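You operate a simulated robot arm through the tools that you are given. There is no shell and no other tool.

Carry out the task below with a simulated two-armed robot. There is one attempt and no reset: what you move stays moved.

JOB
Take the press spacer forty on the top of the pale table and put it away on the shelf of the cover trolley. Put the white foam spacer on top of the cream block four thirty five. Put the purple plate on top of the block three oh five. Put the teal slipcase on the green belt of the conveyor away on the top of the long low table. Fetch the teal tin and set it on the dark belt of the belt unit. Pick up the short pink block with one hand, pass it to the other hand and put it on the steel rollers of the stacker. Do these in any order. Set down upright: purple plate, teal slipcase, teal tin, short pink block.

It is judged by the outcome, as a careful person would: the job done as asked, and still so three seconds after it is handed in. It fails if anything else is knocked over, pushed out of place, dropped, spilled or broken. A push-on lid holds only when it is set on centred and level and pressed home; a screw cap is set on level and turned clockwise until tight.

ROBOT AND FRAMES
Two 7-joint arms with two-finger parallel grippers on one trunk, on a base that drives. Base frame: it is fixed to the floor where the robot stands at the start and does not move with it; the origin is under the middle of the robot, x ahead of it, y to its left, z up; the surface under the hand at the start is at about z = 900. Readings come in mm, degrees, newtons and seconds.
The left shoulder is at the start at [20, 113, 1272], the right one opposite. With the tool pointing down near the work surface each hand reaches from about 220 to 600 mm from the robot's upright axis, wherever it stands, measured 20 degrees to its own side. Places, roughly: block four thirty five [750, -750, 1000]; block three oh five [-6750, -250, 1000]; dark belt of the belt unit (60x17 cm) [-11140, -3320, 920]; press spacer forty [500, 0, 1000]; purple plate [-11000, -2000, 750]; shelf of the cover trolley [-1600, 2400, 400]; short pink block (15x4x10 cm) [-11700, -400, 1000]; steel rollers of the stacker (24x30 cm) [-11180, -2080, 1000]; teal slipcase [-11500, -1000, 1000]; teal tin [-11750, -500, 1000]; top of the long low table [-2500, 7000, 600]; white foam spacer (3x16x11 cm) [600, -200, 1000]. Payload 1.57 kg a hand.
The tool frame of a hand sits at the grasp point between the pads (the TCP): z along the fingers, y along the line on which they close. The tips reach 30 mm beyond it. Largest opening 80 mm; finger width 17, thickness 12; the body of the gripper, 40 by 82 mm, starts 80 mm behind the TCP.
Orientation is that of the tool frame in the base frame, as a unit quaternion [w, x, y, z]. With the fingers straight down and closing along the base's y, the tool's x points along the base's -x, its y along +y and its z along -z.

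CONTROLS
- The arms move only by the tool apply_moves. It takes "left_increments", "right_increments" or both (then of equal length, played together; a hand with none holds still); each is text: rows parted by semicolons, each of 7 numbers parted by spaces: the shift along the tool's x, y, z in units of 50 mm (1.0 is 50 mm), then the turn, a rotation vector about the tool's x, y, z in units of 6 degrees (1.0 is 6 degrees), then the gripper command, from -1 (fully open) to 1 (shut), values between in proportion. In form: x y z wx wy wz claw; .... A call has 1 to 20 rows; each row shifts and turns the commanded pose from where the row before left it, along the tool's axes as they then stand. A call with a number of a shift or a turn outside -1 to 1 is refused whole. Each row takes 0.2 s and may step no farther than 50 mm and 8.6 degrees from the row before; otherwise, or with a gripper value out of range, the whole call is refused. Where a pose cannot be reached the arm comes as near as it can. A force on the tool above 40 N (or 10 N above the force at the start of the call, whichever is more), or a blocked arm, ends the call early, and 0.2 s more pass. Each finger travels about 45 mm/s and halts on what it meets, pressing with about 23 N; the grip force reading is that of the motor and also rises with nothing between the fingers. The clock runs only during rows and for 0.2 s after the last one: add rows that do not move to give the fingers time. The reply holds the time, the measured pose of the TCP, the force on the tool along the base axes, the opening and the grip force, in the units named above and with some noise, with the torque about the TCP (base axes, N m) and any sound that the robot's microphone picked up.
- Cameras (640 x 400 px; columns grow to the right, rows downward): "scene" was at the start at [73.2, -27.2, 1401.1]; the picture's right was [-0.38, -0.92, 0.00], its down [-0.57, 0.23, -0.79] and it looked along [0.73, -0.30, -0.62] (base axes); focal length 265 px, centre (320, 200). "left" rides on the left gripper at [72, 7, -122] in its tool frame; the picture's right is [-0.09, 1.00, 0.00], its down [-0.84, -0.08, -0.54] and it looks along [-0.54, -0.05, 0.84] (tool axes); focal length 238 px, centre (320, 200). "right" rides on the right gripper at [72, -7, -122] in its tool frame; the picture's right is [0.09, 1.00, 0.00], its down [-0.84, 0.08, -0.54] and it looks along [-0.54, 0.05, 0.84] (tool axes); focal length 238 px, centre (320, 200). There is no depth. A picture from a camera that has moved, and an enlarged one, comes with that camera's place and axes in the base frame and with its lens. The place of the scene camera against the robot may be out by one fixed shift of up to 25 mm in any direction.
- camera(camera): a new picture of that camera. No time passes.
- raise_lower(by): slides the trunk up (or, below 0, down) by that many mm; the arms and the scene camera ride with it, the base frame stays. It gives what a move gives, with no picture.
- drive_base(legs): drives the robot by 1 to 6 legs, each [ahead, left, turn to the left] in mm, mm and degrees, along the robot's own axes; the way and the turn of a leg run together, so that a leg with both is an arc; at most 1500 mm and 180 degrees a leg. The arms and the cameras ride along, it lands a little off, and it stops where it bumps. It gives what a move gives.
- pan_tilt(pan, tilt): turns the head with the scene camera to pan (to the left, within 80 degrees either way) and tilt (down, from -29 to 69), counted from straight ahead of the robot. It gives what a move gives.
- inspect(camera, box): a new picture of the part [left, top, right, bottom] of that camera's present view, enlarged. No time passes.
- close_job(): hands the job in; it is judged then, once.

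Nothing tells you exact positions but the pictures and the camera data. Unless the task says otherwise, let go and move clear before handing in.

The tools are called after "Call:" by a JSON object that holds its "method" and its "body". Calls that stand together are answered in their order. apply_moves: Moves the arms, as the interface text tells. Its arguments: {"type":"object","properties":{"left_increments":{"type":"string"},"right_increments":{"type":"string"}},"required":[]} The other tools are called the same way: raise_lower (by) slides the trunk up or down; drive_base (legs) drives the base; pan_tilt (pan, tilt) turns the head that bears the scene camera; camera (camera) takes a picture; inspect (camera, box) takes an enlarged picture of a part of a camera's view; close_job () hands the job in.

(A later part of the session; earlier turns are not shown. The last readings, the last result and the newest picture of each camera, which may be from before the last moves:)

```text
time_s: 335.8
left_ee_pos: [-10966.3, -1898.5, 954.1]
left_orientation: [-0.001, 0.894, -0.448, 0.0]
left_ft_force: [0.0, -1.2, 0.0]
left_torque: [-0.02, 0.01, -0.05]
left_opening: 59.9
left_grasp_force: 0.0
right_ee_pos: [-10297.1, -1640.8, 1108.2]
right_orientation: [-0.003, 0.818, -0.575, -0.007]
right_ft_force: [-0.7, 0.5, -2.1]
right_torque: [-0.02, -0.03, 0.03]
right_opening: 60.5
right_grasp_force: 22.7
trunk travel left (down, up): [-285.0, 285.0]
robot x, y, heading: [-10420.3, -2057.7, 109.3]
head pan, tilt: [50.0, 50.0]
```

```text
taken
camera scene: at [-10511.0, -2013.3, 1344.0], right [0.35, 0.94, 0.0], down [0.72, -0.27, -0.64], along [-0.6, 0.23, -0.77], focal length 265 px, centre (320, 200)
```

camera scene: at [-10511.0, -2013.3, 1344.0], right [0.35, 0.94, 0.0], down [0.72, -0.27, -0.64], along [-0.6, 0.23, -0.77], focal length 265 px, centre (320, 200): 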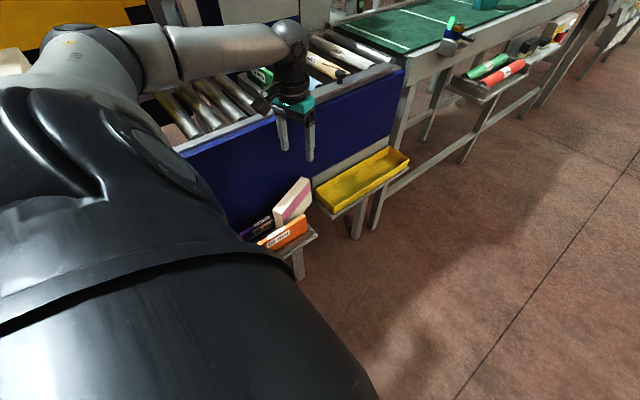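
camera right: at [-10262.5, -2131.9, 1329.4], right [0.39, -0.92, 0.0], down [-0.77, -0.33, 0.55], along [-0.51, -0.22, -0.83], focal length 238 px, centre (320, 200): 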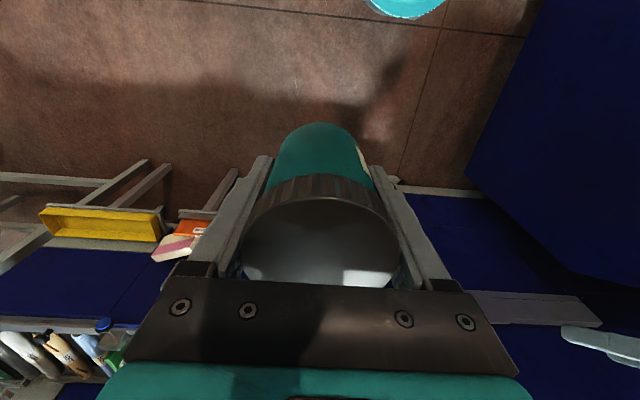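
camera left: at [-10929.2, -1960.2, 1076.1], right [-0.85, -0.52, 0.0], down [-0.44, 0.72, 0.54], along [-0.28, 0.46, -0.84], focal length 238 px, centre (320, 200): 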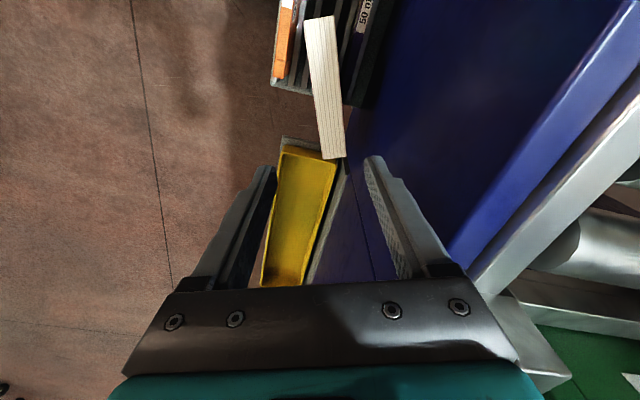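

I correct the position slightly and lower 100 mm, watching the arm.

Call:
{"method": "apply_moves", "body": {"left_increments": "0.03 0.24 0.4 0 0 -0.2 -0.5; 0 0 0.6 0 0 0 -0.5; 0 0 0.6 0 0 0 -0.5; 0 0 0.5 0 0 0 -0.5; 0 0 0 0 0 0 -0.5"}}

Call:
{"method": "camera", "body": {"camera": "left"}}

Call:
{"method": "camera", "body": {"camera": "scene"}}

```text
time_s: 336.3
left_ee_pos: [-10972.1, -1900.7, 938.9]
left_orientation: [-0.013, 0.897, -0.443, -0.012]
left_ft_force: [22.7, -8.8, 18.1]
left_torque: [1.08, 2.32, -0.23]
left_opening: 60.1
left_grasp_force: 0.1
right_ee_pos: [-10292.8, -1643.9, 1108.6]
right_orientation: [-0.002, 0.817, -0.576, -0.008]
right_ft_force: [0.6, 0.2, -2.2]
right_torque: [0.02, 0.02, -0.04]
right_opening: 60.6
right_grasp_force: 23.0
trunk travel left (down, up): [-285.0, 285.0]
robot x, y, heading: [-10420.1, -2056.0, 109.6]
head pan, tilt: [50.0, 50.0]
stopped in row 2 (left hand): the force on the tool passed its limit at 54 N (the readings are from after the stop); the commanded pose is now the measured one
```

```text
taken
camera left: at [-10932.4, -1965.6, 1059.2], right [-0.85, -0.53, -0.01], down [-0.44, 0.69, 0.57], along [-0.3, 0.49, -0.82], focal length 238 px, centre (320, 200)
```

left: 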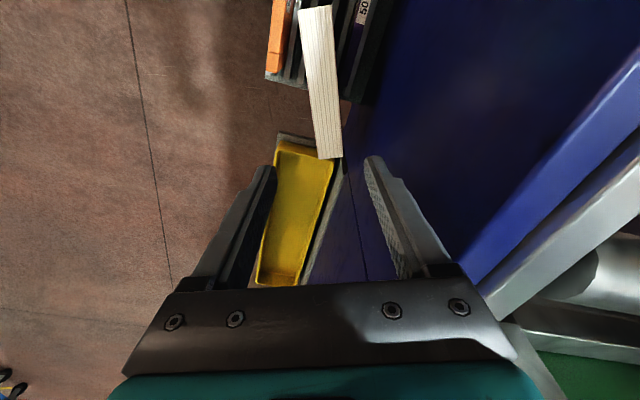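

```text
taken
camera scene: at [-10506.7, -2016.1, 1344.4], right [0.35, 0.94, 0.0], down [0.72, -0.27, -0.65], along [-0.6, 0.23, -0.76], focal length 265 px, centre (320, 200)
```

scene: 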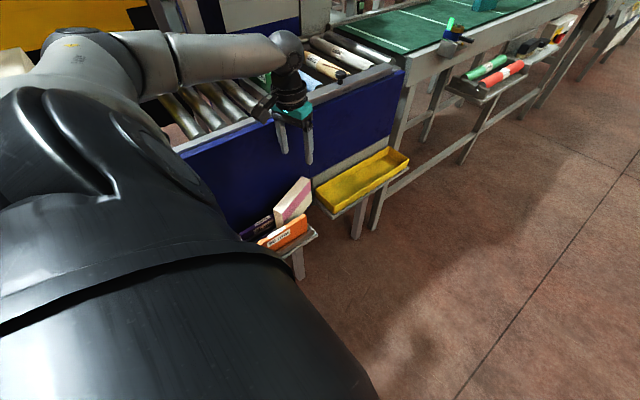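

The hand's machine side touched the panel's top edge. I lift off, and will grip the block nearer its middle, farther from the panel; first a closer look at the rack from above.

Call:
{"method": "apply_moves", "body": {"left_increments": "0 -0.2 -0.5 0 0 0 -0.5; 0 -0.2 -0.8 0 0 0 -0.5; 0 0 -0.8 0 0 0 -0.5; 0.8 0 0 0 0 0 -0.5; 0.8 0 0 0 0 0 -0.5; 0 0 0 0 0 0 -0.5"}}

Call:
{"method": "camera", "body": {"camera": "left"}}

Call:
{"method": "inspect", "body": {"camera": "left", "box": [240, 60, 420, 220]}}

```text
time_s: 337.7
left_ee_pos: [-10911.3, -1953.8, 1033.8]
left_orientation: [-0.011, 0.898, -0.44, -0.01]
left_ft_force: [0.0, -0.6, 0.2]
left_torque: [0.01, 0.04, 0.01]
left_opening: 60.1
left_grasp_force: 0.1
right_ee_pos: [-10297.2, -1642.0, 1108.8]
right_orientation: [-0.002, 0.818, -0.575, -0.006]
right_ft_force: [0.6, 0.5, -2.8]
right_torque: [-0.03, 0.03, 0.01]
right_opening: 60.6
right_grasp_force: 23.4
trunk travel left (down, up): [-285.0, 285.0]
robot x, y, heading: [-10415.0, -2056.2, 109.4]
head pan, tilt: [50.0, 50.0]
```

```text
taken
camera left: at [-10871.1, -2017.4, 1154.5], right [-0.84, -0.54, -0.01], down [-0.45, 0.69, 0.56], along [-0.3, 0.48, -0.83], focal length 238 px, centre (320, 200)
```

left: 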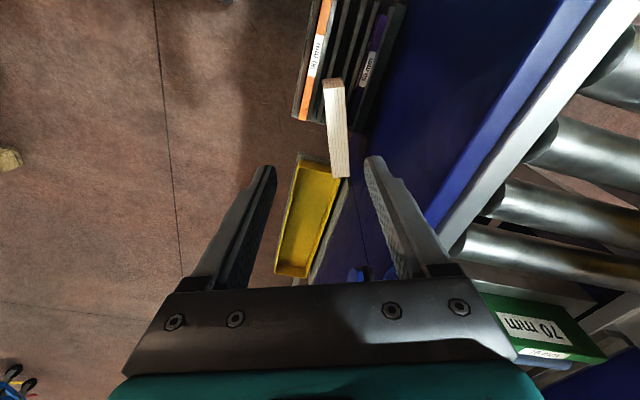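

```text
2.50 times, centred on (330, 140) of left
camera zoom: at [-10871.1, -2017.4, 1154.5], right [-0.84, -0.54, -0.01], down [-0.45, 0.69, 0.56], along [-0.3, 0.48, -0.83], focal length 596 px, centre (295, 350)
```

zoom: 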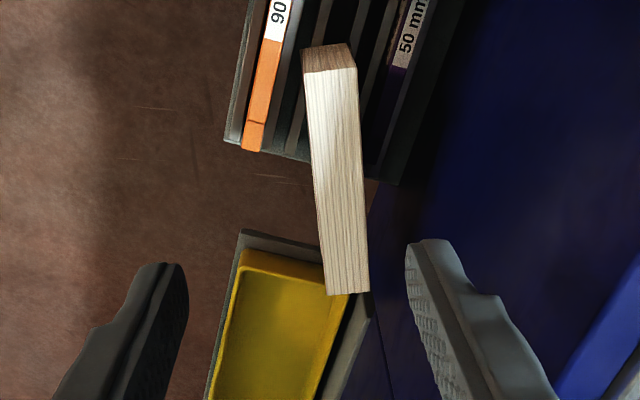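

The earlier contact was most likely with the blue T-handle. I now aim at the block's middle (e≈1668), keep the tips above the purple plate's top, and descend in stages.

Call:
{"method": "apply_moves", "body": {"left_increments": "-0.5 0.22 0 -0.105 0.26 0 -0.5; -0.51 0.21 0 0 0 0 -0.5; 0 0 0.7 0 0 0 -0.5; 0 0 0.7 0 0 0 -0.5; 0 0 0 0 0 0 -0.5"}}

Call:
{"method": "camera", "body": {"camera": "left"}}

```text
time_s: 338.9
left_ee_pos: [-10957.6, -1928.1, 967.6]
left_orientation: [0.001, 0.898, -0.441, -0.001]
left_ft_force: [0.7, -0.5, -1.0]
left_torque: [-0.02, -0.02, 0.0]
left_opening: 60.1
left_grasp_force: 0.2
right_ee_pos: [-10296.1, -1641.0, 1108.2]
right_orientation: [-0.003, 0.818, -0.575, -0.007]
right_ft_force: [0.0, -0.3, -2.6]
right_torque: [-0.02, 0.02, -0.01]
right_opening: 60.6
right_grasp_force: 22.8
trunk travel left (down, up): [-285.0, 285.0]
robot x, y, heading: [-10412.8, -2053.3, 109.5]
head pan, tilt: [50.0, 50.0]
```

```text
taken
camera left: at [-10918.5, -1987.7, 1089.9], right [-0.84, -0.54, 0.0], down [-0.45, 0.71, 0.54], along [-0.29, 0.46, -0.84], focal length 238 px, centre (320, 200)
```

left: 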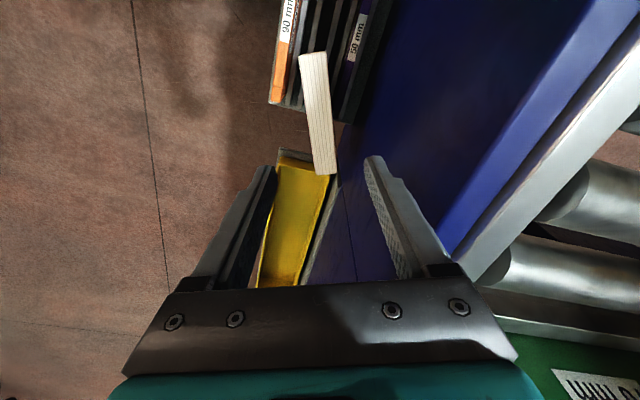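

Well aligned. I descend to z≈762 and close.

Call:
{"method": "apply_moves", "body": {"left_increments": "0 0 0.7 0 0 0 -0.5; 0 0 0.7 0 0 0 -0.5; 0 0 0.7 0 0 0 -0.5; 0 0 0.7 0 0 0 -0.5; 0 0 0.7 0 0 0 -0.5; 0 0 0.5 0 0 0 -0.5; 0 0 0.1 0 0 0 -0.5; 0 0 0 0 0 0 -0.5"}}

Call:
{"method": "camera", "body": {"camera": "left"}}

Call:
{"method": "camera", "body": {"camera": "scene"}}

```text
time_s: 340.7
left_ee_pos: [-10960.2, -1928.8, 762.3]
left_orientation: [0.001, 0.898, -0.44, 0.0]
left_ft_force: [0.2, 0.0, 0.6]
left_torque: [0.02, 0.01, 0.02]
left_opening: 60.2
left_grasp_force: 0.0
right_ee_pos: [-10296.7, -1640.2, 1108.0]
right_orientation: [-0.003, 0.818, -0.575, -0.006]
right_ft_force: [-0.1, -0.2, -2.5]
right_torque: [-0.01, -0.04, 0.03]
right_opening: 60.6
right_grasp_force: 23.2
trunk travel left (down, up): [-285.0, 285.0]
robot x, y, heading: [-10420.0, -2057.1, 109.2]
head pan, tilt: [50.0, 50.0]
```

```text
taken
camera left: at [-10920.2, -1988.9, 884.7], right [-0.84, -0.54, 0.0], down [-0.45, 0.71, 0.54], along [-0.29, 0.46, -0.84], focal length 238 px, centre (320, 200)
```

left: 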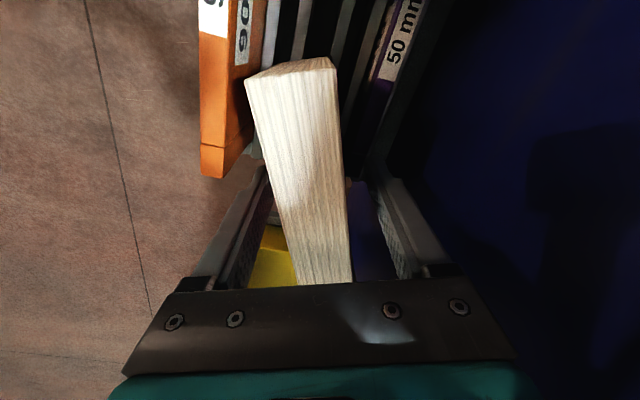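

```text
taken
camera scene: at [-10510.8, -2013.3, 1344.0], right [0.35, 0.94, 0.0], down [0.72, -0.27, -0.64], along [-0.6, 0.23, -0.77], focal length 265 px, centre (320, 200)
```

scene: 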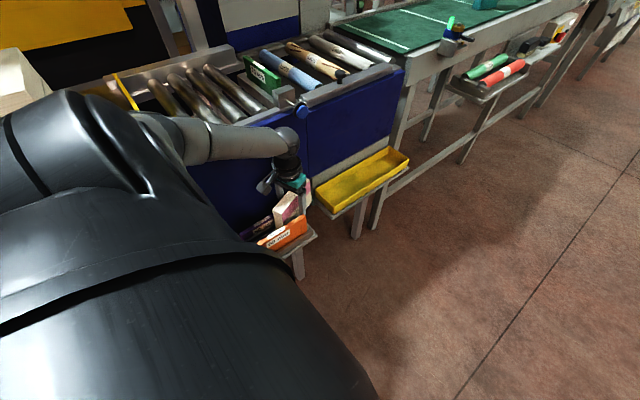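

The fingers are on both sides, clear of the plates. I close them.

Call:
{"method": "apply_moves", "body": {"left_increments": "0 0 0 0 0 0 0; 0 0 0 0 0 0 1; 0 0 0 0 0 0 1; 0 0 0 0 0 0 1; 0 0 0 0 0 0 1; 0 0 0 0 0 0 1; 0 0 -0.1 0 0 0 1; 0 0 -0.2 0 0 0 1; 0 0 -0.3 0 0 0 1; 0 0 -0.4 0 0 0 1; 0 0 0 0 0 0 1"}}

Call:
{"method": "camera", "body": {"camera": "left"}}

Call:
{"method": "camera", "body": {"camera": "scene"}}

```text
time_s: 343.1
left_ee_pos: [-10960.3, -1928.3, 811.8]
left_orientation: [0.001, 0.898, -0.441, 0.0]
left_ft_force: [-0.5, 0.1, -3.7]
left_torque: [-0.01, -0.04, -0.03]
left_opening: 29.9
left_grasp_force: 23.3
right_ee_pos: [-10295.8, -1641.1, 1109.0]
right_orientation: [-0.003, 0.818, -0.575, -0.007]
right_ft_force: [-0.3, 1.2, -3.1]
right_torque: [-0.02, 0.02, -0.03]
right_opening: 60.5
right_grasp_force: 23.0
trunk travel left (down, up): [-285.0, 285.0]
robot x, y, heading: [-10419.5, -2054.8, 109.6]
head pan, tilt: [50.0, 50.0]
```

```text
taken
camera left: at [-10920.9, -1988.6, 934.5], right [-0.84, -0.54, 0.0], down [-0.45, 0.71, 0.54], along [-0.29, 0.46, -0.84], focal length 238 px, centre (320, 200)
```

left: 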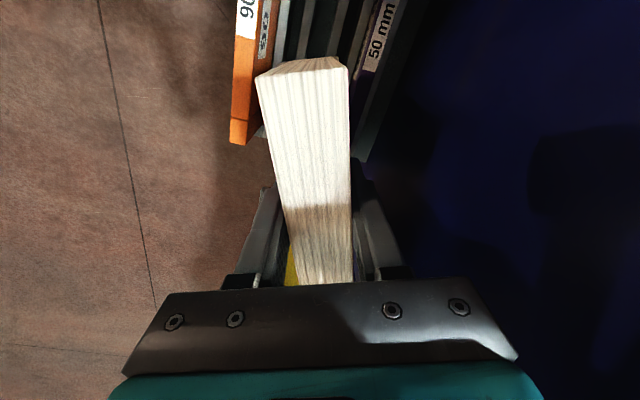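

```text
taken
camera scene: at [-10511.1, -2013.2, 1343.9], right [0.35, 0.94, 0.0], down [0.72, -0.27, -0.64], along [-0.6, 0.23, -0.77], focal length 265 px, centre (320, 200)
```

scene: 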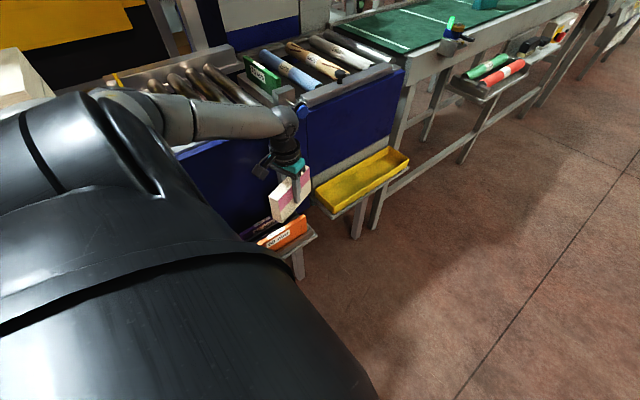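

Call:
{"method": "inspect", "body": {"camera": "scene", "box": [230, 130, 350, 250]}}

```text
3.33 times, centred on (290, 190) of scene
camera zoom: at [-10511.1, -2013.2, 1343.9], right [0.35, 0.94, 0.0], down [0.72, -0.27, -0.64], along [-0.6, 0.23, -0.77], focal length 883 px, centre (420, 233)
```

zoom: 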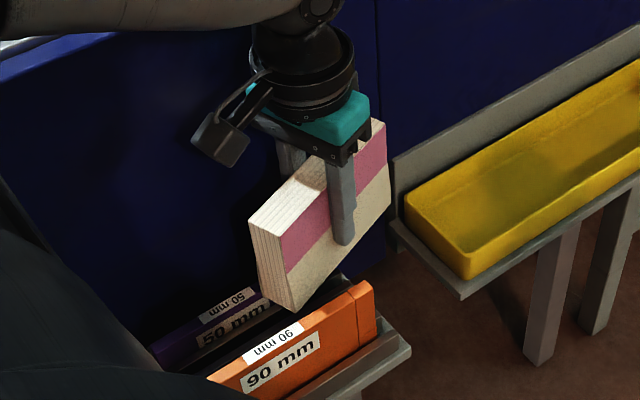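

The block is held level with its top about 30 mm above the grip point. I lift a little, move it away from the panel (clear of the T-handle), then raise it.

Call:
{"method": "apply_moves", "body": {"left_increments": "0 0 -0.5 0 0 0 1; 0 0 -0.6 0 0 0 1; 0.24 -0.76 0 0 0 0 1; 0.24 -0.76 0 0 0 0 1; 0.12 -0.38 0 0 0 0 1; 0 0 -0.6 0 0 0 1; 0 0 -0.6 0 0 0 1; 0 0 -0.6 0 0 0 1; 0 0 0 0 0 0.8 1; 0 0 0 0 0 0.8 1; 0 0 0 0 0 0.8 1; 0 0 0 0 0 0.8 1; 0 0 0 0 0 0 1"}}

Call:
{"method": "raise_lower", "body": {"by": 190}}

Call:
{"method": "camera", "body": {"camera": "left"}}

Call:
{"method": "camera", "body": {"camera": "scene"}}

```text
time_s: 345.9
left_ee_pos: [-10866.4, -1893.3, 957.3]
left_orientation: [0.002, 0.811, -0.584, 0.001]
left_ft_force: [-0.9, -0.6, -3.4]
left_torque: [0.02, 0.03, -0.01]
left_opening: 29.8
left_grasp_force: 22.8
right_ee_pos: [-10295.8, -1640.8, 1108.9]
right_orientation: [-0.002, 0.818, -0.575, -0.007]
right_ft_force: [-0.7, -0.2, -3.3]
right_torque: [0.0, 0.01, 0.02]
right_opening: 60.5
right_grasp_force: 22.5
trunk travel left (down, up): [-285.0, 285.0]
robot x, y, heading: [-10420.5, -2056.3, 109.2]
head pan, tilt: [50.0, 50.0]
```

```text
time_s: 348.0
left_ee_pos: [-10865.9, -1892.9, 1146.7]
left_orientation: [0.001, 0.812, -0.584, 0.0]
left_ft_force: [0.6, 0.1, -4.2]
left_torque: [0.01, 0.0, -0.01]
left_opening: 30.1
left_grasp_force: 23.0
right_ee_pos: [-10296.6, -1640.4, 1298.0]
right_orientation: [-0.002, 0.818, -0.575, -0.006]
right_ft_force: [0.5, 0.4, -2.8]
right_torque: [-0.05, -0.02, 0.03]
right_opening: 60.5
right_grasp_force: 23.1
trunk travel left (down, up): [-475.0, 95.0]
robot x, y, heading: [-10419.0, -2054.1, 109.3]
head pan, tilt: [50.0, 50.0]
```

```text
taken
camera left: at [-10849.1, -1962.5, 1270.7], right [-0.97, -0.23, 0.0], down [-0.19, 0.82, 0.54], along [-0.12, 0.53, -0.84], focal length 238 px, centre (320, 200)
```

left: 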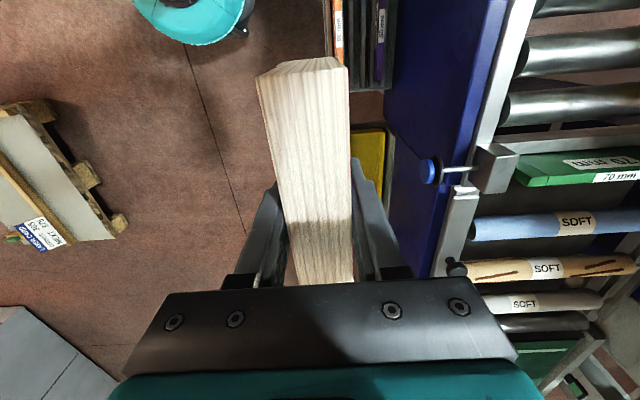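

```text
taken
camera scene: at [-10511.1, -2013.1, 1533.8], right [0.35, 0.94, 0.0], down [0.72, -0.27, -0.64], along [-0.6, 0.23, -0.77], focal length 265 px, centre (320, 200)
```

scene: 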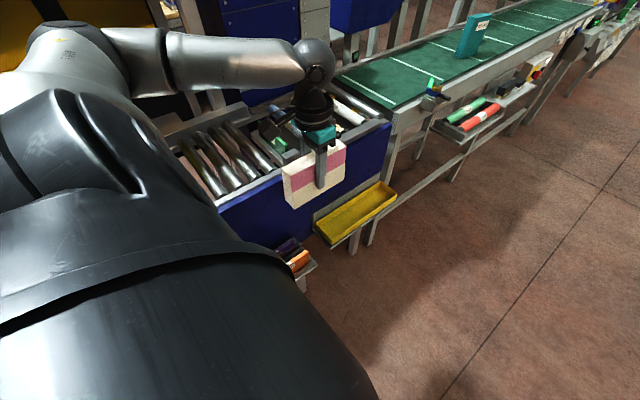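

Raised clear. I shift back 78 mm and then 200 mm left toward the machine so that the block comes over the steel rollers.

Call:
{"method": "drive_base", "body": {"legs": [[-78, 0, 0], [0, 190, 0]]}}

Call:
{"method": "camera", "body": {"camera": "left"}}

Call:
{"method": "pan_tilt", "body": {"pan": 65, "tilt": 45}}

Call:
{"method": "camera", "body": {"camera": "scene"}}

```text
time_s: 350.1
left_ee_pos: [-11019.9, -2030.6, 1147.6]
left_orientation: [0.0, 0.814, -0.581, 0.0]
left_ft_force: [-0.9, -0.5, -3.1]
left_torque: [-0.03, 0.0, -0.06]
left_opening: 29.9
left_grasp_force: 23.3
right_ee_pos: [-10452.6, -1775.1, 1299.6]
right_orientation: [-0.004, 0.821, -0.571, -0.006]
right_ft_force: [0.4, 0.4, -1.9]
right_torque: [-0.01, -0.01, -0.01]
right_opening: 60.8
right_grasp_force: 23.1
trunk travel left (down, up): [-475.0, 95.0]
robot x, y, heading: [-10572.9, -2190.8, 109.5]
head pan, tilt: [50.0, 50.0]
```

```text
taken
camera left: at [-11002.4, -2100.5, 1270.6], right [-0.97, -0.24, 0.0], down [-0.2, 0.82, 0.54], along [-0.13, 0.53, -0.84], focal length 238 px, centre (320, 200)
```

left: 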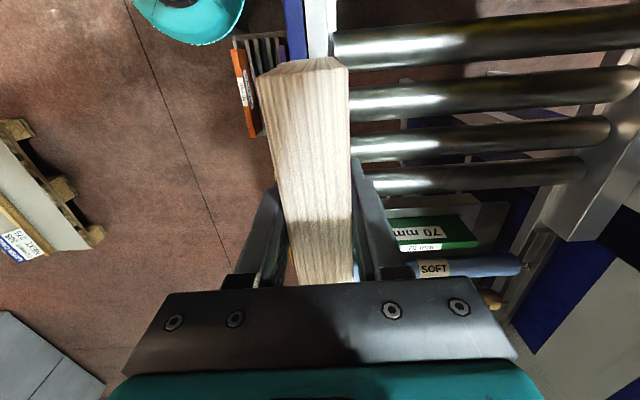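

```text
time_s: 350.9
left_ee_pos: [-11020.0, -2030.9, 1147.8]
left_orientation: [0.002, 0.813, -0.582, 0.0]
left_ft_force: [0.9, 0.1, -3.3]
left_torque: [-0.02, 0.02, -0.02]
left_opening: 30.1
left_grasp_force: 23.0
right_ee_pos: [-10451.4, -1774.8, 1298.5]
right_orientation: [-0.003, 0.82, -0.572, -0.007]
right_ft_force: [0.1, 0.0, -2.1]
right_torque: [0.0, 0.02, -0.01]
right_opening: 60.6
right_grasp_force: 22.9
trunk travel left (down, up): [-475.0, 95.0]
robot x, y, heading: [-10570.4, -2190.8, 109.5]
head pan, tilt: [65.0, 45.0]
```

```text
taken
camera scene: at [-10671.9, -2167.5, 1540.8], right [0.09, 1.0, 0.0], down [0.7, -0.06, -0.71], along [-0.7, 0.06, -0.71], focal length 265 px, centre (320, 200)
```

scene: 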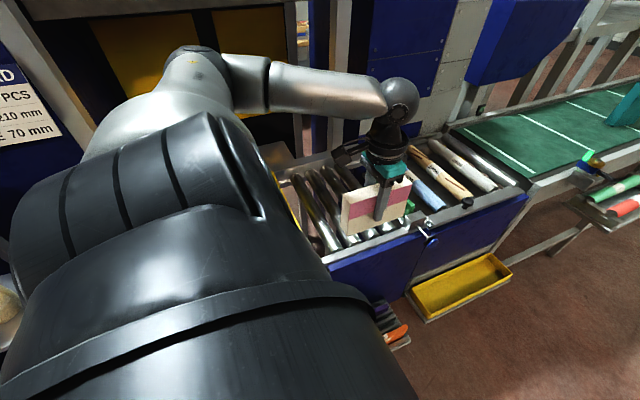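

The four steel rollers lie at e≈1524–1668. I move the block 85 mm further in over them and lower until it touches.

Call:
{"method": "apply_moves", "body": {"left_increments": "0 0.5 0 0 0 0 1; 0 0.6 0 0 0 0 1; 0 0.6 0 0 0 0 1; 0 0 0 0 0 0 1; 0 0 0.5 0 0 0 1; 0 0 0.4 0 0 0 1; 0 0 0.2 0 0 0 1; 0 0 0 0 0 0 1"}}

Call:
{"method": "camera", "body": {"camera": "left"}}

Call:
{"method": "inspect", "body": {"camera": "scene", "box": [270, 80, 470, 280]}}

```text
time_s: 352.7
left_ee_pos: [-11098.5, -2059.1, 1093.8]
left_orientation: [0.001, 0.814, -0.581, 0.0]
left_ft_force: [0.3, 0.8, -3.2]
left_torque: [-0.03, -0.02, 0.02]
left_opening: 30.1
left_grasp_force: 22.5
right_ee_pos: [-10450.8, -1775.2, 1296.4]
right_orientation: [-0.002, 0.82, -0.572, -0.007]
right_ft_force: [-0.4, 0.1, -1.6]
right_torque: [0.01, -0.04, 0.03]
right_opening: 60.6
right_grasp_force: 23.2
trunk travel left (down, up): [-475.0, 95.0]
robot x, y, heading: [-10572.7, -2191.1, 109.7]
head pan, tilt: [65.0, 45.0]
```

```text
taken
camera left: at [-11081.5, -2129.6, 1216.5], right [-0.97, -0.24, 0.0], down [-0.2, 0.82, 0.54], along [-0.13, 0.52, -0.84], focal length 238 px, centre (320, 200)
```

left: 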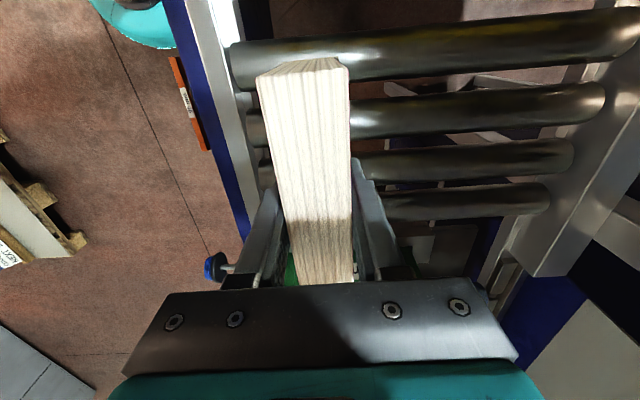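

```text
2.00 times, centred on (370, 180) of scene
camera zoom: at [-10672.2, -2167.8, 1540.8], right [0.09, 1.0, 0.0], down [0.7, -0.06, -0.71], along [-0.7, 0.06, -0.71], focal length 530 px, centre (220, 240)
```

zoom: 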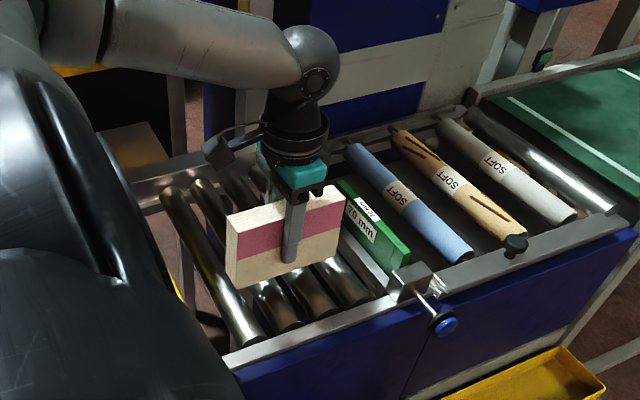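

Well placed over the rollers. I lower in small steps until contact.

Call:
{"method": "apply_moves", "body": {"left_increments": "0 0 0.2 0 0 0 1; 0 0 0.1 0 0 0 1; 0 0 0.06 0 0 0 1; 0 0 0.06 0 0 0 1; 0 0 0 0 0 0 1"}}

Call:
{"method": "inspect", "body": {"camera": "scene", "box": [270, 80, 470, 280]}}

```text
time_s: 353.9
left_ee_pos: [-11099.4, -2058.3, 1071.1]
left_orientation: [0.002, 0.814, -0.582, 0.0]
left_ft_force: [0.0, 0.3, -3.5]
left_torque: [0.01, 0.0, 0.04]
left_opening: 29.9
left_grasp_force: 22.9
right_ee_pos: [-10452.4, -1775.5, 1298.9]
right_orientation: [-0.002, 0.82, -0.573, -0.007]
right_ft_force: [-0.1, -0.3, -1.9]
right_torque: [-0.01, 0.0, 0.0]
right_opening: 60.7
right_grasp_force: 23.0
trunk travel left (down, up): [-475.0, 95.0]
robot x, y, heading: [-10573.2, -2191.3, 109.8]
head pan, tilt: [65.0, 45.0]
```

```text
2.00 times, centred on (370, 180) of scene
camera zoom: at [-10672.3, -2167.8, 1540.8], right [0.09, 1.0, 0.0], down [0.7, -0.06, -0.71], along [-0.7, 0.06, -0.71], focal length 530 px, centre (220, 240)
```

zoom: 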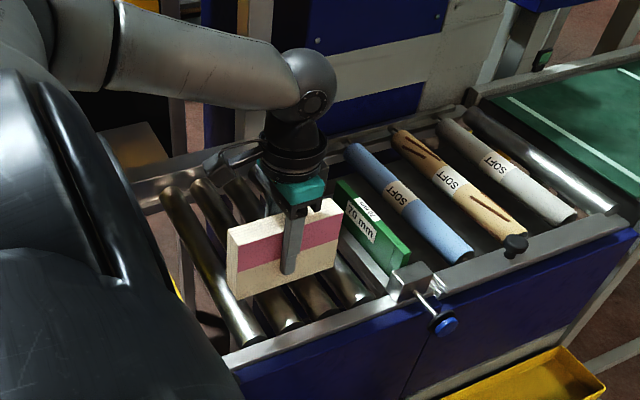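

Call:
{"method": "apply_moves", "body": {"left_increments": "0 0 0.08 0 0 0 1; 0 0 0.08 0 0 0 1; 0 0 0.06 0 0 0 1; 0 0 0 0 0 0 1"}}

```text
time_s: 354.9
left_ee_pos: [-11099.6, -2058.9, 1061.5]
left_orientation: [0.001, 0.814, -0.581, 0.0]
left_ft_force: [0.1, 0.0, -3.5]
left_torque: [-0.03, -0.01, -0.01]
left_opening: 29.8
left_grasp_force: 22.9
right_ee_pos: [-10451.3, -1775.7, 1298.2]
right_orientation: [-0.003, 0.82, -0.572, -0.007]
right_ft_force: [-0.1, 0.5, -2.6]
right_torque: [0.02, 0.0, 0.03]
right_opening: 60.6
right_grasp_force: 22.7
trunk travel left (down, up): [-475.0, 95.0]
robot x, y, heading: [-10568.8, -2192.5, 109.7]
head pan, tilt: [65.0, 45.0]
```

Call:
{"method": "apply_moves", "body": {"left_increments": "0 0 0.08 0 0 0 1; 0 0 0.08 0 0 0 1; 0 0 0.06 0 0 0 1; 0 0 0 0 0 0 1"}}

Call:
{"method": "inspect", "body": {"camera": "scene", "box": [270, 80, 470, 280]}}

```text
time_s: 355.9
left_ee_pos: [-11100.0, -2055.4, 1052.2]
left_orientation: [0.0, 0.814, -0.581, -0.005]
left_ft_force: [-1.6, 1.4, 26.9]
left_torque: [0.3, -0.29, 0.0]
left_opening: 29.9
left_grasp_force: 23.0
right_ee_pos: [-10450.9, -1774.2, 1299.1]
right_orientation: [-0.002, 0.821, -0.571, -0.006]
right_ft_force: [0.1, 0.1, -2.9]
right_torque: [-0.02, 0.02, -0.02]
right_opening: 60.7
right_grasp_force: 23.3
trunk travel left (down, up): [-475.0, 95.0]
robot x, y, heading: [-10571.9, -2190.5, 109.7]
head pan, tilt: [65.0, 45.0]
```

```text
2.00 times, centred on (370, 180) of scene
camera zoom: at [-10669.9, -2168.3, 1541.2], right [0.09, 1.0, 0.0], down [0.7, -0.06, -0.71], along [-0.71, 0.06, -0.71], focal length 530 px, centre (220, 240)
```

zoom: 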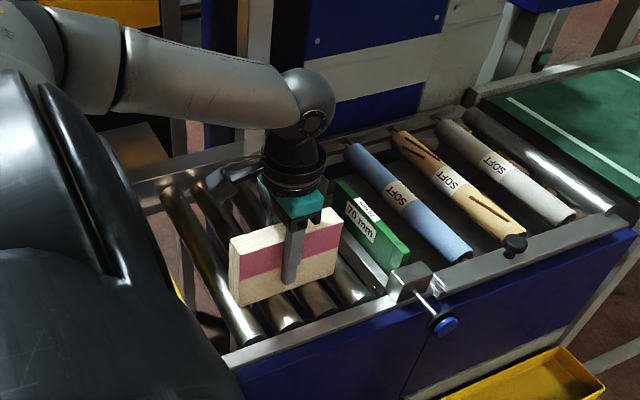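

Contact at about 30 N. I ease up 2 mm and open the fingers.

Call:
{"method": "apply_moves", "body": {"left_increments": "0 0 -0.06 0 0 0 1; 0 0 0 0 0 0 0.6; 0 0 0 0 0 0 0.2; 0 0 0 0 0 0 0.1; 0 0 0 0 0 0 0.0; 0 0 0 0 0 0 -0.1; 0 0 0 0 0 0 -0.2; 0 0 0 0 0 0 -0.2"}}

Call:
{"method": "inspect", "body": {"camera": "scene", "box": [270, 80, 470, 280]}}

Call:
{"method": "camera", "body": {"camera": "left"}}

```text
time_s: 357.7
left_ee_pos: [-11098.5, -2058.9, 1054.0]
left_orientation: [0.001, 0.814, -0.581, 0.0]
left_ft_force: [-0.2, -1.0, 7.0]
left_torque: [0.05, -0.16, -0.01]
left_opening: 47.8
left_grasp_force: 0.1
right_ee_pos: [-10450.5, -1776.3, 1299.5]
right_orientation: [-0.003, 0.82, -0.573, -0.007]
right_ft_force: [-0.4, 0.5, -2.1]
right_torque: [0.01, 0.04, 0.01]
right_opening: 60.7
right_grasp_force: 23.2
trunk travel left (down, up): [-475.0, 95.0]
robot x, y, heading: [-10567.7, -2190.9, 110.0]
head pan, tilt: [65.0, 45.0]
```

```text
2.00 times, centred on (370, 180) of scene
camera zoom: at [-10671.4, -2168.1, 1540.9], right [0.09, 1.0, 0.0], down [0.7, -0.06, -0.71], along [-0.7, 0.06, -0.71], focal length 530 px, centre (220, 240)
```

zoom: 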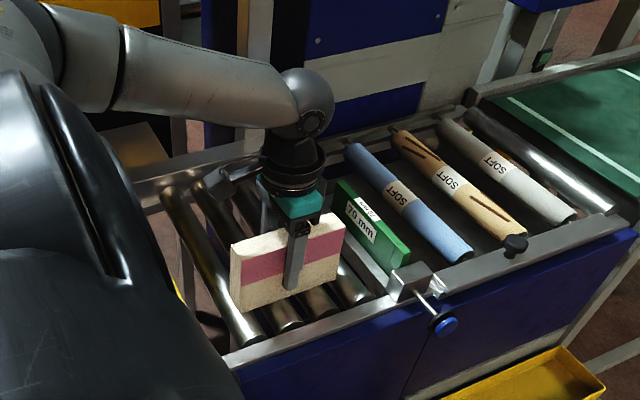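

```text
taken
camera left: at [-11081.2, -2128.1, 1176.1], right [-0.97, -0.24, 0.0], down [-0.2, 0.82, 0.54], along [-0.13, 0.52, -0.84], focal length 238 px, centre (320, 200)
```

left: 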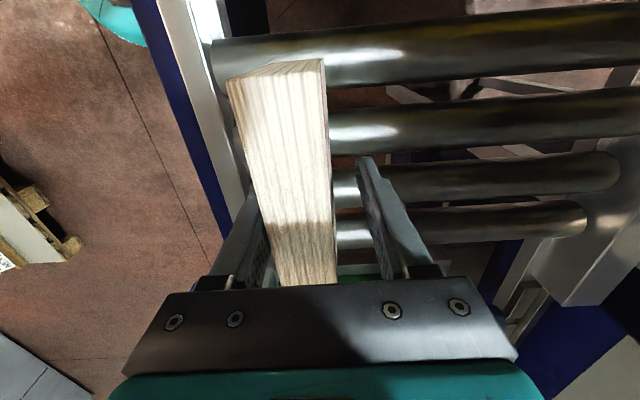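

Call:
{"method": "inspect", "body": {"camera": "scene", "box": [330, 160, 430, 250]}}

Call:
{"method": "inspect", "body": {"camera": "left", "box": [200, 40, 440, 300]}}

```text
4.44 times, centred on (380, 205) of scene
camera zoom: at [-10671.4, -2168.1, 1540.9], right [0.09, 1.0, 0.0], down [0.7, -0.06, -0.71], along [-0.7, 0.06, -0.71], focal length 1177 px, centre (53, 178)
```

zoom: 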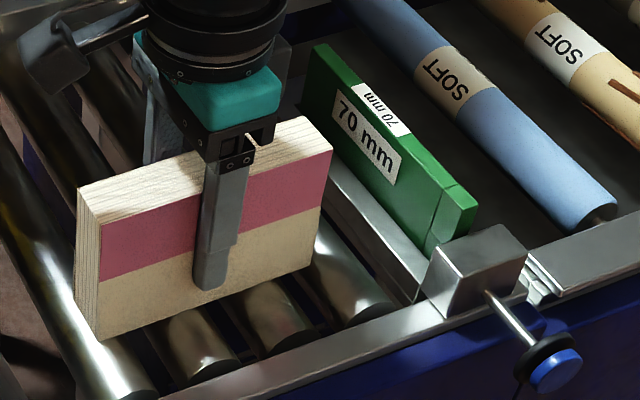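

```text
1.54 times, centred on (320, 170) of left
camera zoom: at [-11081.2, -2128.1, 1176.1], right [-0.97, -0.24, 0.0], down [-0.2, 0.82, 0.54], along [-0.13, 0.52, -0.84], focal length 367 px, centre (320, 246)
```

zoom: 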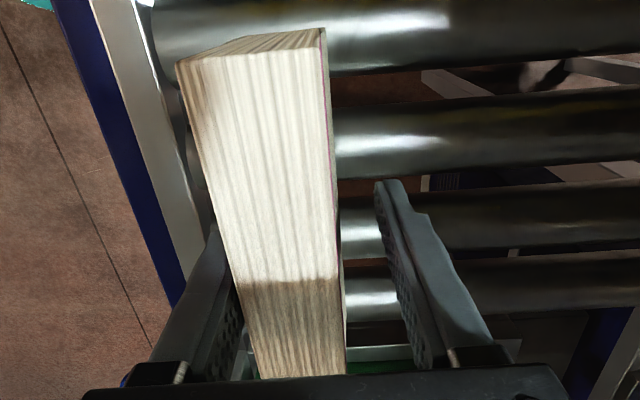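

The block leans slightly toward the robot against one finger. I nudge it upright with that finger, then open further and look.

Call:
{"method": "apply_moves", "body": {"left_increments": "0 0 -0.04 0 0 0 -0.2; 0 0.08 0 0 0 0 -0.2; 0 0.08 0 0 0 0 -0.2; 0 0 0 0 0 0 -0.2"}}

Call:
{"method": "inspect", "body": {"camera": "left", "box": [200, 40, 440, 300]}}

Call:
{"method": "inspect", "body": {"camera": "scene", "box": [330, 160, 430, 250]}}

```text
time_s: 358.7
left_ee_pos: [-11107.9, -2061.0, 1056.3]
left_orientation: [0.001, 0.814, -0.581, 0.0]
left_ft_force: [0.6, 0.3, -0.1]
left_torque: [-0.02, 0.0, -0.02]
left_opening: 48.0
left_grasp_force: 0.1
right_ee_pos: [-10450.1, -1775.7, 1297.7]
right_orientation: [-0.003, 0.82, -0.572, -0.007]
right_ft_force: [0.1, -1.1, -1.9]
right_torque: [0.02, 0.03, -0.01]
right_opening: 60.4
right_grasp_force: 22.5
trunk travel left (down, up): [-475.0, 95.0]
robot x, y, heading: [-10569.6, -2190.6, 109.7]
head pan, tilt: [65.0, 45.0]
```

```text
1.54 times, centred on (320, 170) of left
camera zoom: at [-11089.3, -2131.4, 1178.3], right [-0.97, -0.24, 0.0], down [-0.2, 0.82, 0.54], along [-0.13, 0.53, -0.84], focal length 367 px, centre (320, 246)
```

zoom: 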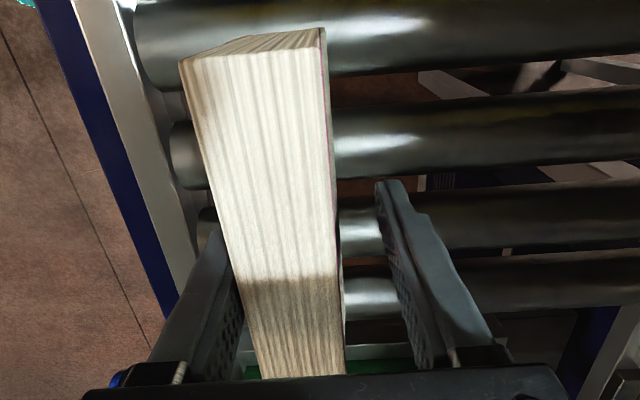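

```text
4.44 times, centred on (380, 205) of scene
camera zoom: at [-10671.9, -2167.8, 1540.9], right [0.09, 1.0, 0.0], down [0.7, -0.06, -0.71], along [-0.7, 0.06, -0.71], focal length 1177 px, centre (53, 178)
```

zoom: 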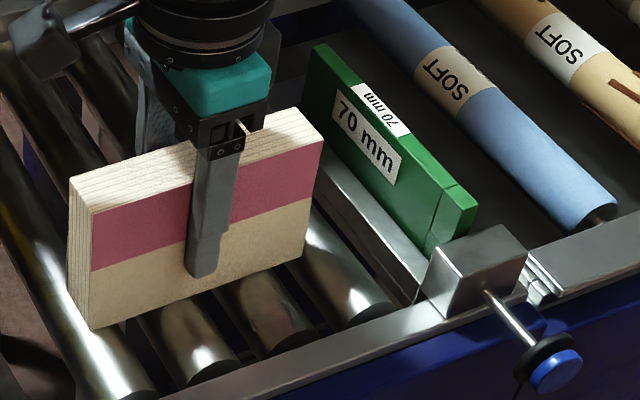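

The block stands upright now and carries no load. I open further to separate the finger from it.

Call:
{"method": "apply_moves", "body": {"left_increments": "0 0 0 0 0 0 -0.5; 0 0 0 0 0 0 -0.8; 0 0 0 0 0 0 -0.8; 0 0 0 0 0 0 -0.8"}}

Call:
{"method": "inspect", "body": {"camera": "left", "box": [200, 40, 440, 300]}}

Call:
{"method": "inspect", "body": {"camera": "scene", "box": [330, 160, 430, 250]}}

```text
time_s: 359.7
left_ee_pos: [-11106.2, -2060.9, 1055.8]
left_orientation: [0.001, 0.814, -0.581, -0.001]
left_ft_force: [0.5, -0.8, -0.5]
left_torque: [0.01, -0.01, 0.0]
left_opening: 72.0
left_grasp_force: 0.0
right_ee_pos: [-10450.9, -1775.0, 1297.7]
right_orientation: [-0.003, 0.82, -0.572, -0.007]
right_ft_force: [-0.2, -0.5, -1.6]
right_torque: [-0.02, -0.01, -0.01]
right_opening: 60.6
right_grasp_force: 22.8
trunk travel left (down, up): [-475.0, 95.0]
robot x, y, heading: [-10572.4, -2189.8, 109.9]
head pan, tilt: [65.0, 45.0]
```

```text
1.54 times, centred on (320, 170) of left
camera zoom: at [-11089.3, -2131.3, 1178.5], right [-0.97, -0.24, 0.0], down [-0.2, 0.82, 0.54], along [-0.13, 0.53, -0.84], focal length 367 px, centre (320, 246)
```

zoom: 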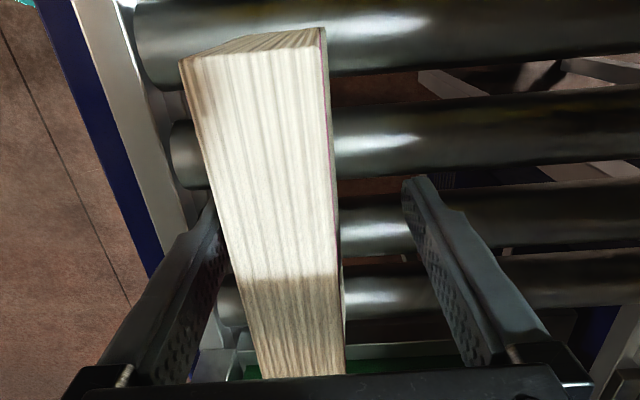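

```text
4.44 times, centred on (380, 205) of scene
camera zoom: at [-10672.0, -2167.8, 1540.9], right [0.09, 1.0, 0.0], down [0.7, -0.06, -0.71], along [-0.7, 0.06, -0.71], focal length 1177 px, centre (53, 178)
```

zoom: 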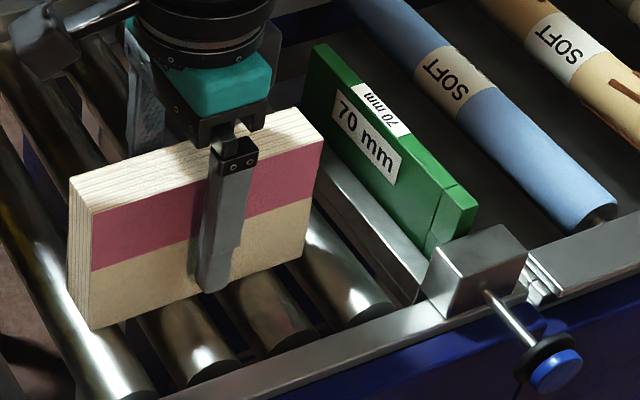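

The pink book block stands free and upright on the steel rollers. I raise the left hand and look at the purple plate in the rack.

Call:
{"method": "apply_moves", "body": {"left_increments": "0 0 -0.4 0 0 0 -0.8; 0 0 -0.8 0 0 0 -0.8; 0 0 -0.9 0 0 0 -0.8; 0 0 -0.6 0 0 0 -0.8; 0 -0.9 0 0 0 0 -0.8; 0 -0.9 0 0 0 0 -0.8; 0 -0.9 0 0 0 0 -0.8; 0 -0.6 0 0 0 0 -0.8; 0.5 0 0 0 0 0 -0.8; 0 0 0 0 0 0 -0.8"}}

Call:
{"method": "camera", "body": {"camera": "left"}}

Call:
{"method": "inspect", "body": {"camera": "scene", "box": [270, 80, 470, 380]}}

```text
time_s: 361.9
left_ee_pos: [-10941.8, -2030.3, 1189.9]
left_orientation: [0.001, 0.814, -0.581, 0.0]
left_ft_force: [0.1, -0.6, -0.8]
left_torque: [-0.03, 0.02, 0.0]
left_opening: 72.1
left_grasp_force: 0.1
right_ee_pos: [-10452.6, -1773.9, 1298.3]
right_orientation: [-0.002, 0.82, -0.572, -0.006]
right_ft_force: [0.5, -0.2, -2.0]
right_torque: [0.01, 0.03, 0.03]
right_opening: 60.7
right_grasp_force: 23.2
trunk travel left (down, up): [-475.0, 95.0]
robot x, y, heading: [-10570.0, -2189.1, 109.8]
head pan, tilt: [65.0, 45.0]
```

```text
taken
camera left: at [-10924.1, -2100.2, 1312.8], right [-0.97, -0.24, 0.0], down [-0.2, 0.82, 0.54], along [-0.13, 0.53, -0.84], focal length 238 px, centre (320, 200)
```

left: 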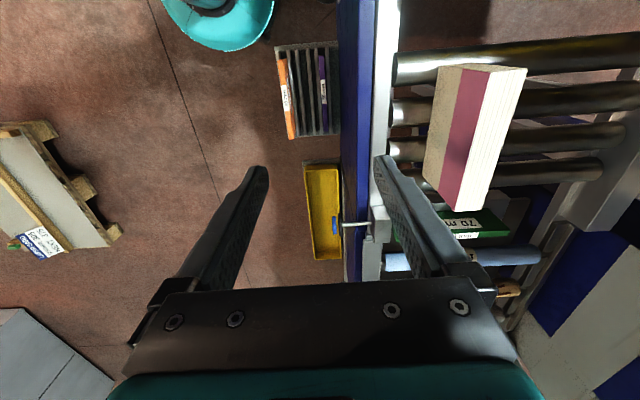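

```text
1.33 times, centred on (370, 230) of scene
camera zoom: at [-10672.1, -2166.6, 1540.8], right [0.09, 1.0, 0.0], down [0.7, -0.06, -0.71], along [-0.7, 0.06, -0.71], focal length 353 px, centre (253, 160)
```

zoom: 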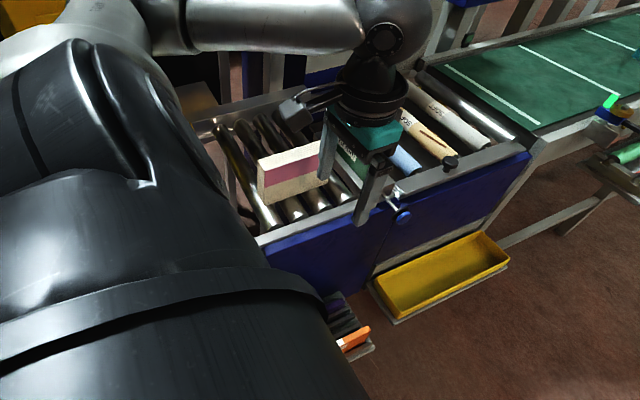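

Call:
{"method": "inspect", "body": {"camera": "left", "box": [260, 30, 400, 150]}}

```text
3.33 times, centred on (330, 90) of left
camera zoom: at [-10924.1, -2100.2, 1312.8], right [-0.97, -0.24, 0.0], down [-0.2, 0.82, 0.54], along [-0.13, 0.53, -0.84], focal length 794 px, centre (287, 567)
```

zoom: 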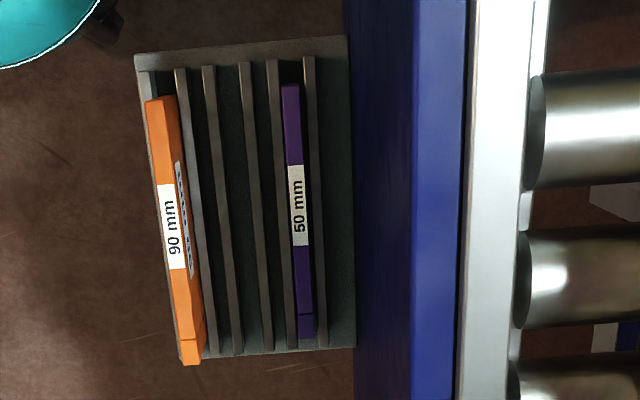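

The purple plate stands in the rear slot: top at z≈726, n≈-11026, centred at e≈1585, about 176×12 mm. The panel is only 41 mm behind it, so I will lean the hand about 9° away from the panel. First I move the base 120 mm away from the machine and lower the trunk.

Call:
{"method": "drive_base", "body": {"legs": [[0, -120, 0]]}}

Call:
{"method": "raise_lower", "body": {"by": -200}}

Call:
{"method": "apply_moves", "body": {"left_increments": "0 0 0 -0.75 0 0 -0.25; 0 0 0 -0.75 0 0 -0.25; 0 0 0.8 0 0 0 -0.25; 0 0 0.8 0 0 0 -0.25; 0 0 0 0 0 0 -0.25"}}

Call:
{"method": "camera", "body": {"camera": "left"}}

Call:
{"method": "camera", "body": {"camera": "scene"}}

```text
time_s: 363.1
left_ee_pos: [-10831.0, -1991.7, 1189.4]
left_orientation: [0.002, 0.815, -0.58, 0.0]
left_ft_force: [0.3, 0.2, -0.3]
left_torque: [0.0, 0.0, -0.02]
left_opening: 72.0
left_grasp_force: 0.0
right_ee_pos: [-10341.5, -1735.6, 1297.7]
right_orientation: [-0.003, 0.821, -0.572, -0.007]
right_ft_force: [0.3, 0.1, -2.6]
right_torque: [0.0, 0.05, 0.05]
right_opening: 60.5
right_grasp_force: 23.0
trunk travel left (down, up): [-475.0, 95.0]
robot x, y, heading: [-10456.0, -2149.0, 110.0]
head pan, tilt: [65.0, 45.0]
```

```text
time_s: 365.3
left_ee_pos: [-10832.9, -1992.9, 989.9]
left_orientation: [0.002, 0.815, -0.58, 0.0]
left_ft_force: [-0.7, -0.4, 0.1]
left_torque: [-0.01, -0.01, 0.01]
left_opening: 72.2
left_grasp_force: 0.0
right_ee_pos: [-10341.3, -1734.7, 1097.1]
right_orientation: [-0.003, 0.82, -0.572, -0.007]
right_ft_force: [0.8, -0.1, -2.2]
right_torque: [0.0, -0.01, -0.04]
right_opening: 60.7
right_grasp_force: 22.4
trunk travel left (down, up): [-275.0, 295.0]
robot x, y, heading: [-10460.7, -2150.4, 109.9]
head pan, tilt: [65.0, 45.0]
```

```text
time_s: 366.5
left_ee_pos: [-10846.2, -1996.3, 909.1]
left_orientation: [0.066, 0.812, -0.578, -0.045]
left_ft_force: [0.4, 0.7, 0.5]
left_torque: [0.01, 0.01, -0.01]
left_opening: 49.8
left_grasp_force: 0.0
right_ee_pos: [-10343.2, -1735.0, 1098.7]
right_orientation: [-0.002, 0.821, -0.571, -0.007]
right_ft_force: [0.5, -0.2, -2.1]
right_torque: [0.03, 0.0, 0.01]
right_opening: 60.5
right_grasp_force: 22.8
trunk travel left (down, up): [-275.0, 295.0]
robot x, y, heading: [-10463.2, -2150.2, 109.9]
head pan, tilt: [65.0, 45.0]
```

```text
taken
camera left: at [-10809.6, -2059.3, 1031.7], right [-0.96, -0.23, 0.16], down [-0.12, 0.84, 0.52], along [-0.26, 0.48, -0.84], focal length 238 px, centre (320, 200)
```

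left: 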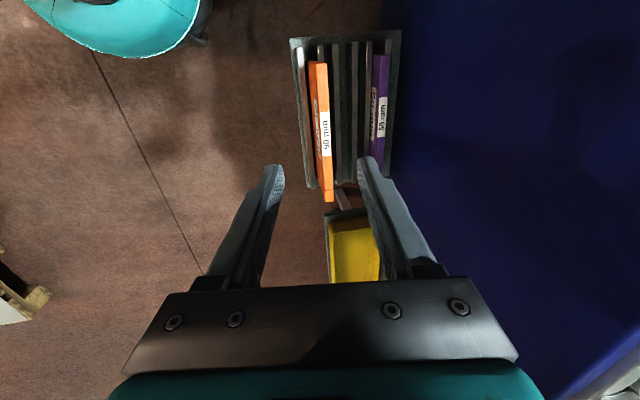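

```text
taken
camera scene: at [-10561.5, -2128.1, 1340.9], right [0.09, 1.0, 0.0], down [0.7, -0.06, -0.71], along [-0.7, 0.06, -0.71], focal length 265 px, centre (320, 200)
```

scene: 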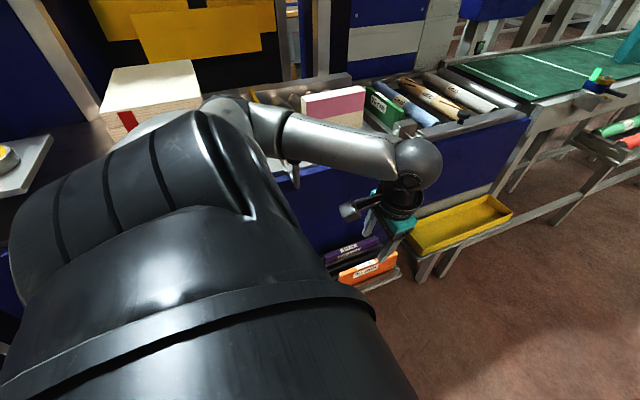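

Call:
{"method": "apply_moves", "body": {"left_increments": "-0.085 0.467 0.473 0 0 0 -0.25; -0.085 0.467 0.473 0 0 0 -0.25; -0.085 0.467 0.473 0 0 0 -0.25; -0.085 0.42 0.43 0 0 0 -0.25; 0 0 0 0 0 0 -0.25"}}

Call:
{"method": "camera", "body": {"camera": "left"}}

Call:
{"method": "camera", "body": {"camera": "scene"}}

```text
time_s: 367.9
left_ee_pos: [-10945.9, -1993.0, 861.0]
left_orientation: [0.055, 0.808, -0.581, -0.075]
left_ft_force: [-0.6, 1.2, -0.4]
left_torque: [0.01, -0.01, -0.01]
left_opening: 50.1
left_grasp_force: 0.1
right_ee_pos: [-10326.5, -1730.8, 1094.9]
right_orientation: [0.002, 0.82, -0.572, -0.01]
right_ft_force: [0.5, 1.3, -3.4]
right_torque: [0.0, 0.04, 0.01]
right_opening: 60.5
right_grasp_force: 22.8
trunk travel left (down, up): [-275.0, 295.0]
robot x, y, heading: [-10459.3, -2145.9, 109.7]
head pan, tilt: [65.0, 45.0]
stopped in row 5 (left hand): the arm was blocked; the commanded pose is now the measured one
```

```text
taken
camera left: at [-10907.1, -2063.3, 979.7], right [-0.96, -0.23, 0.18], down [-0.09, 0.82, 0.57], along [-0.28, 0.52, -0.8], focal length 238 px, centre (320, 200)
```

left: 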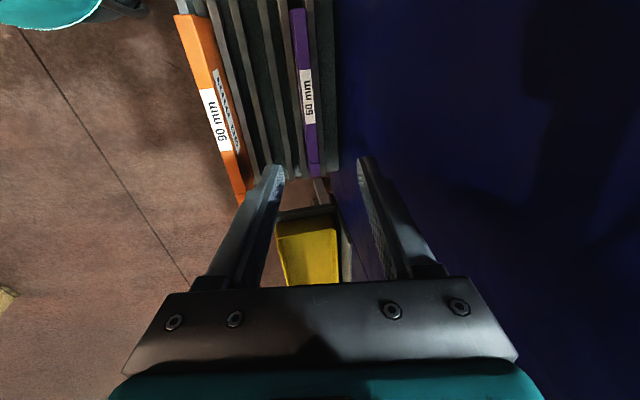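

```text
taken
camera scene: at [-10544.9, -2122.6, 1341.6], right [0.09, 1.0, 0.0], down [0.7, -0.07, -0.72], along [-0.71, 0.06, -0.7], focal length 265 px, centre (320, 200)
```

scene: 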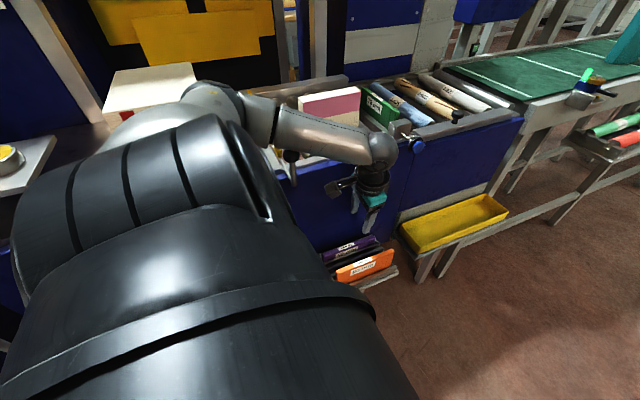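

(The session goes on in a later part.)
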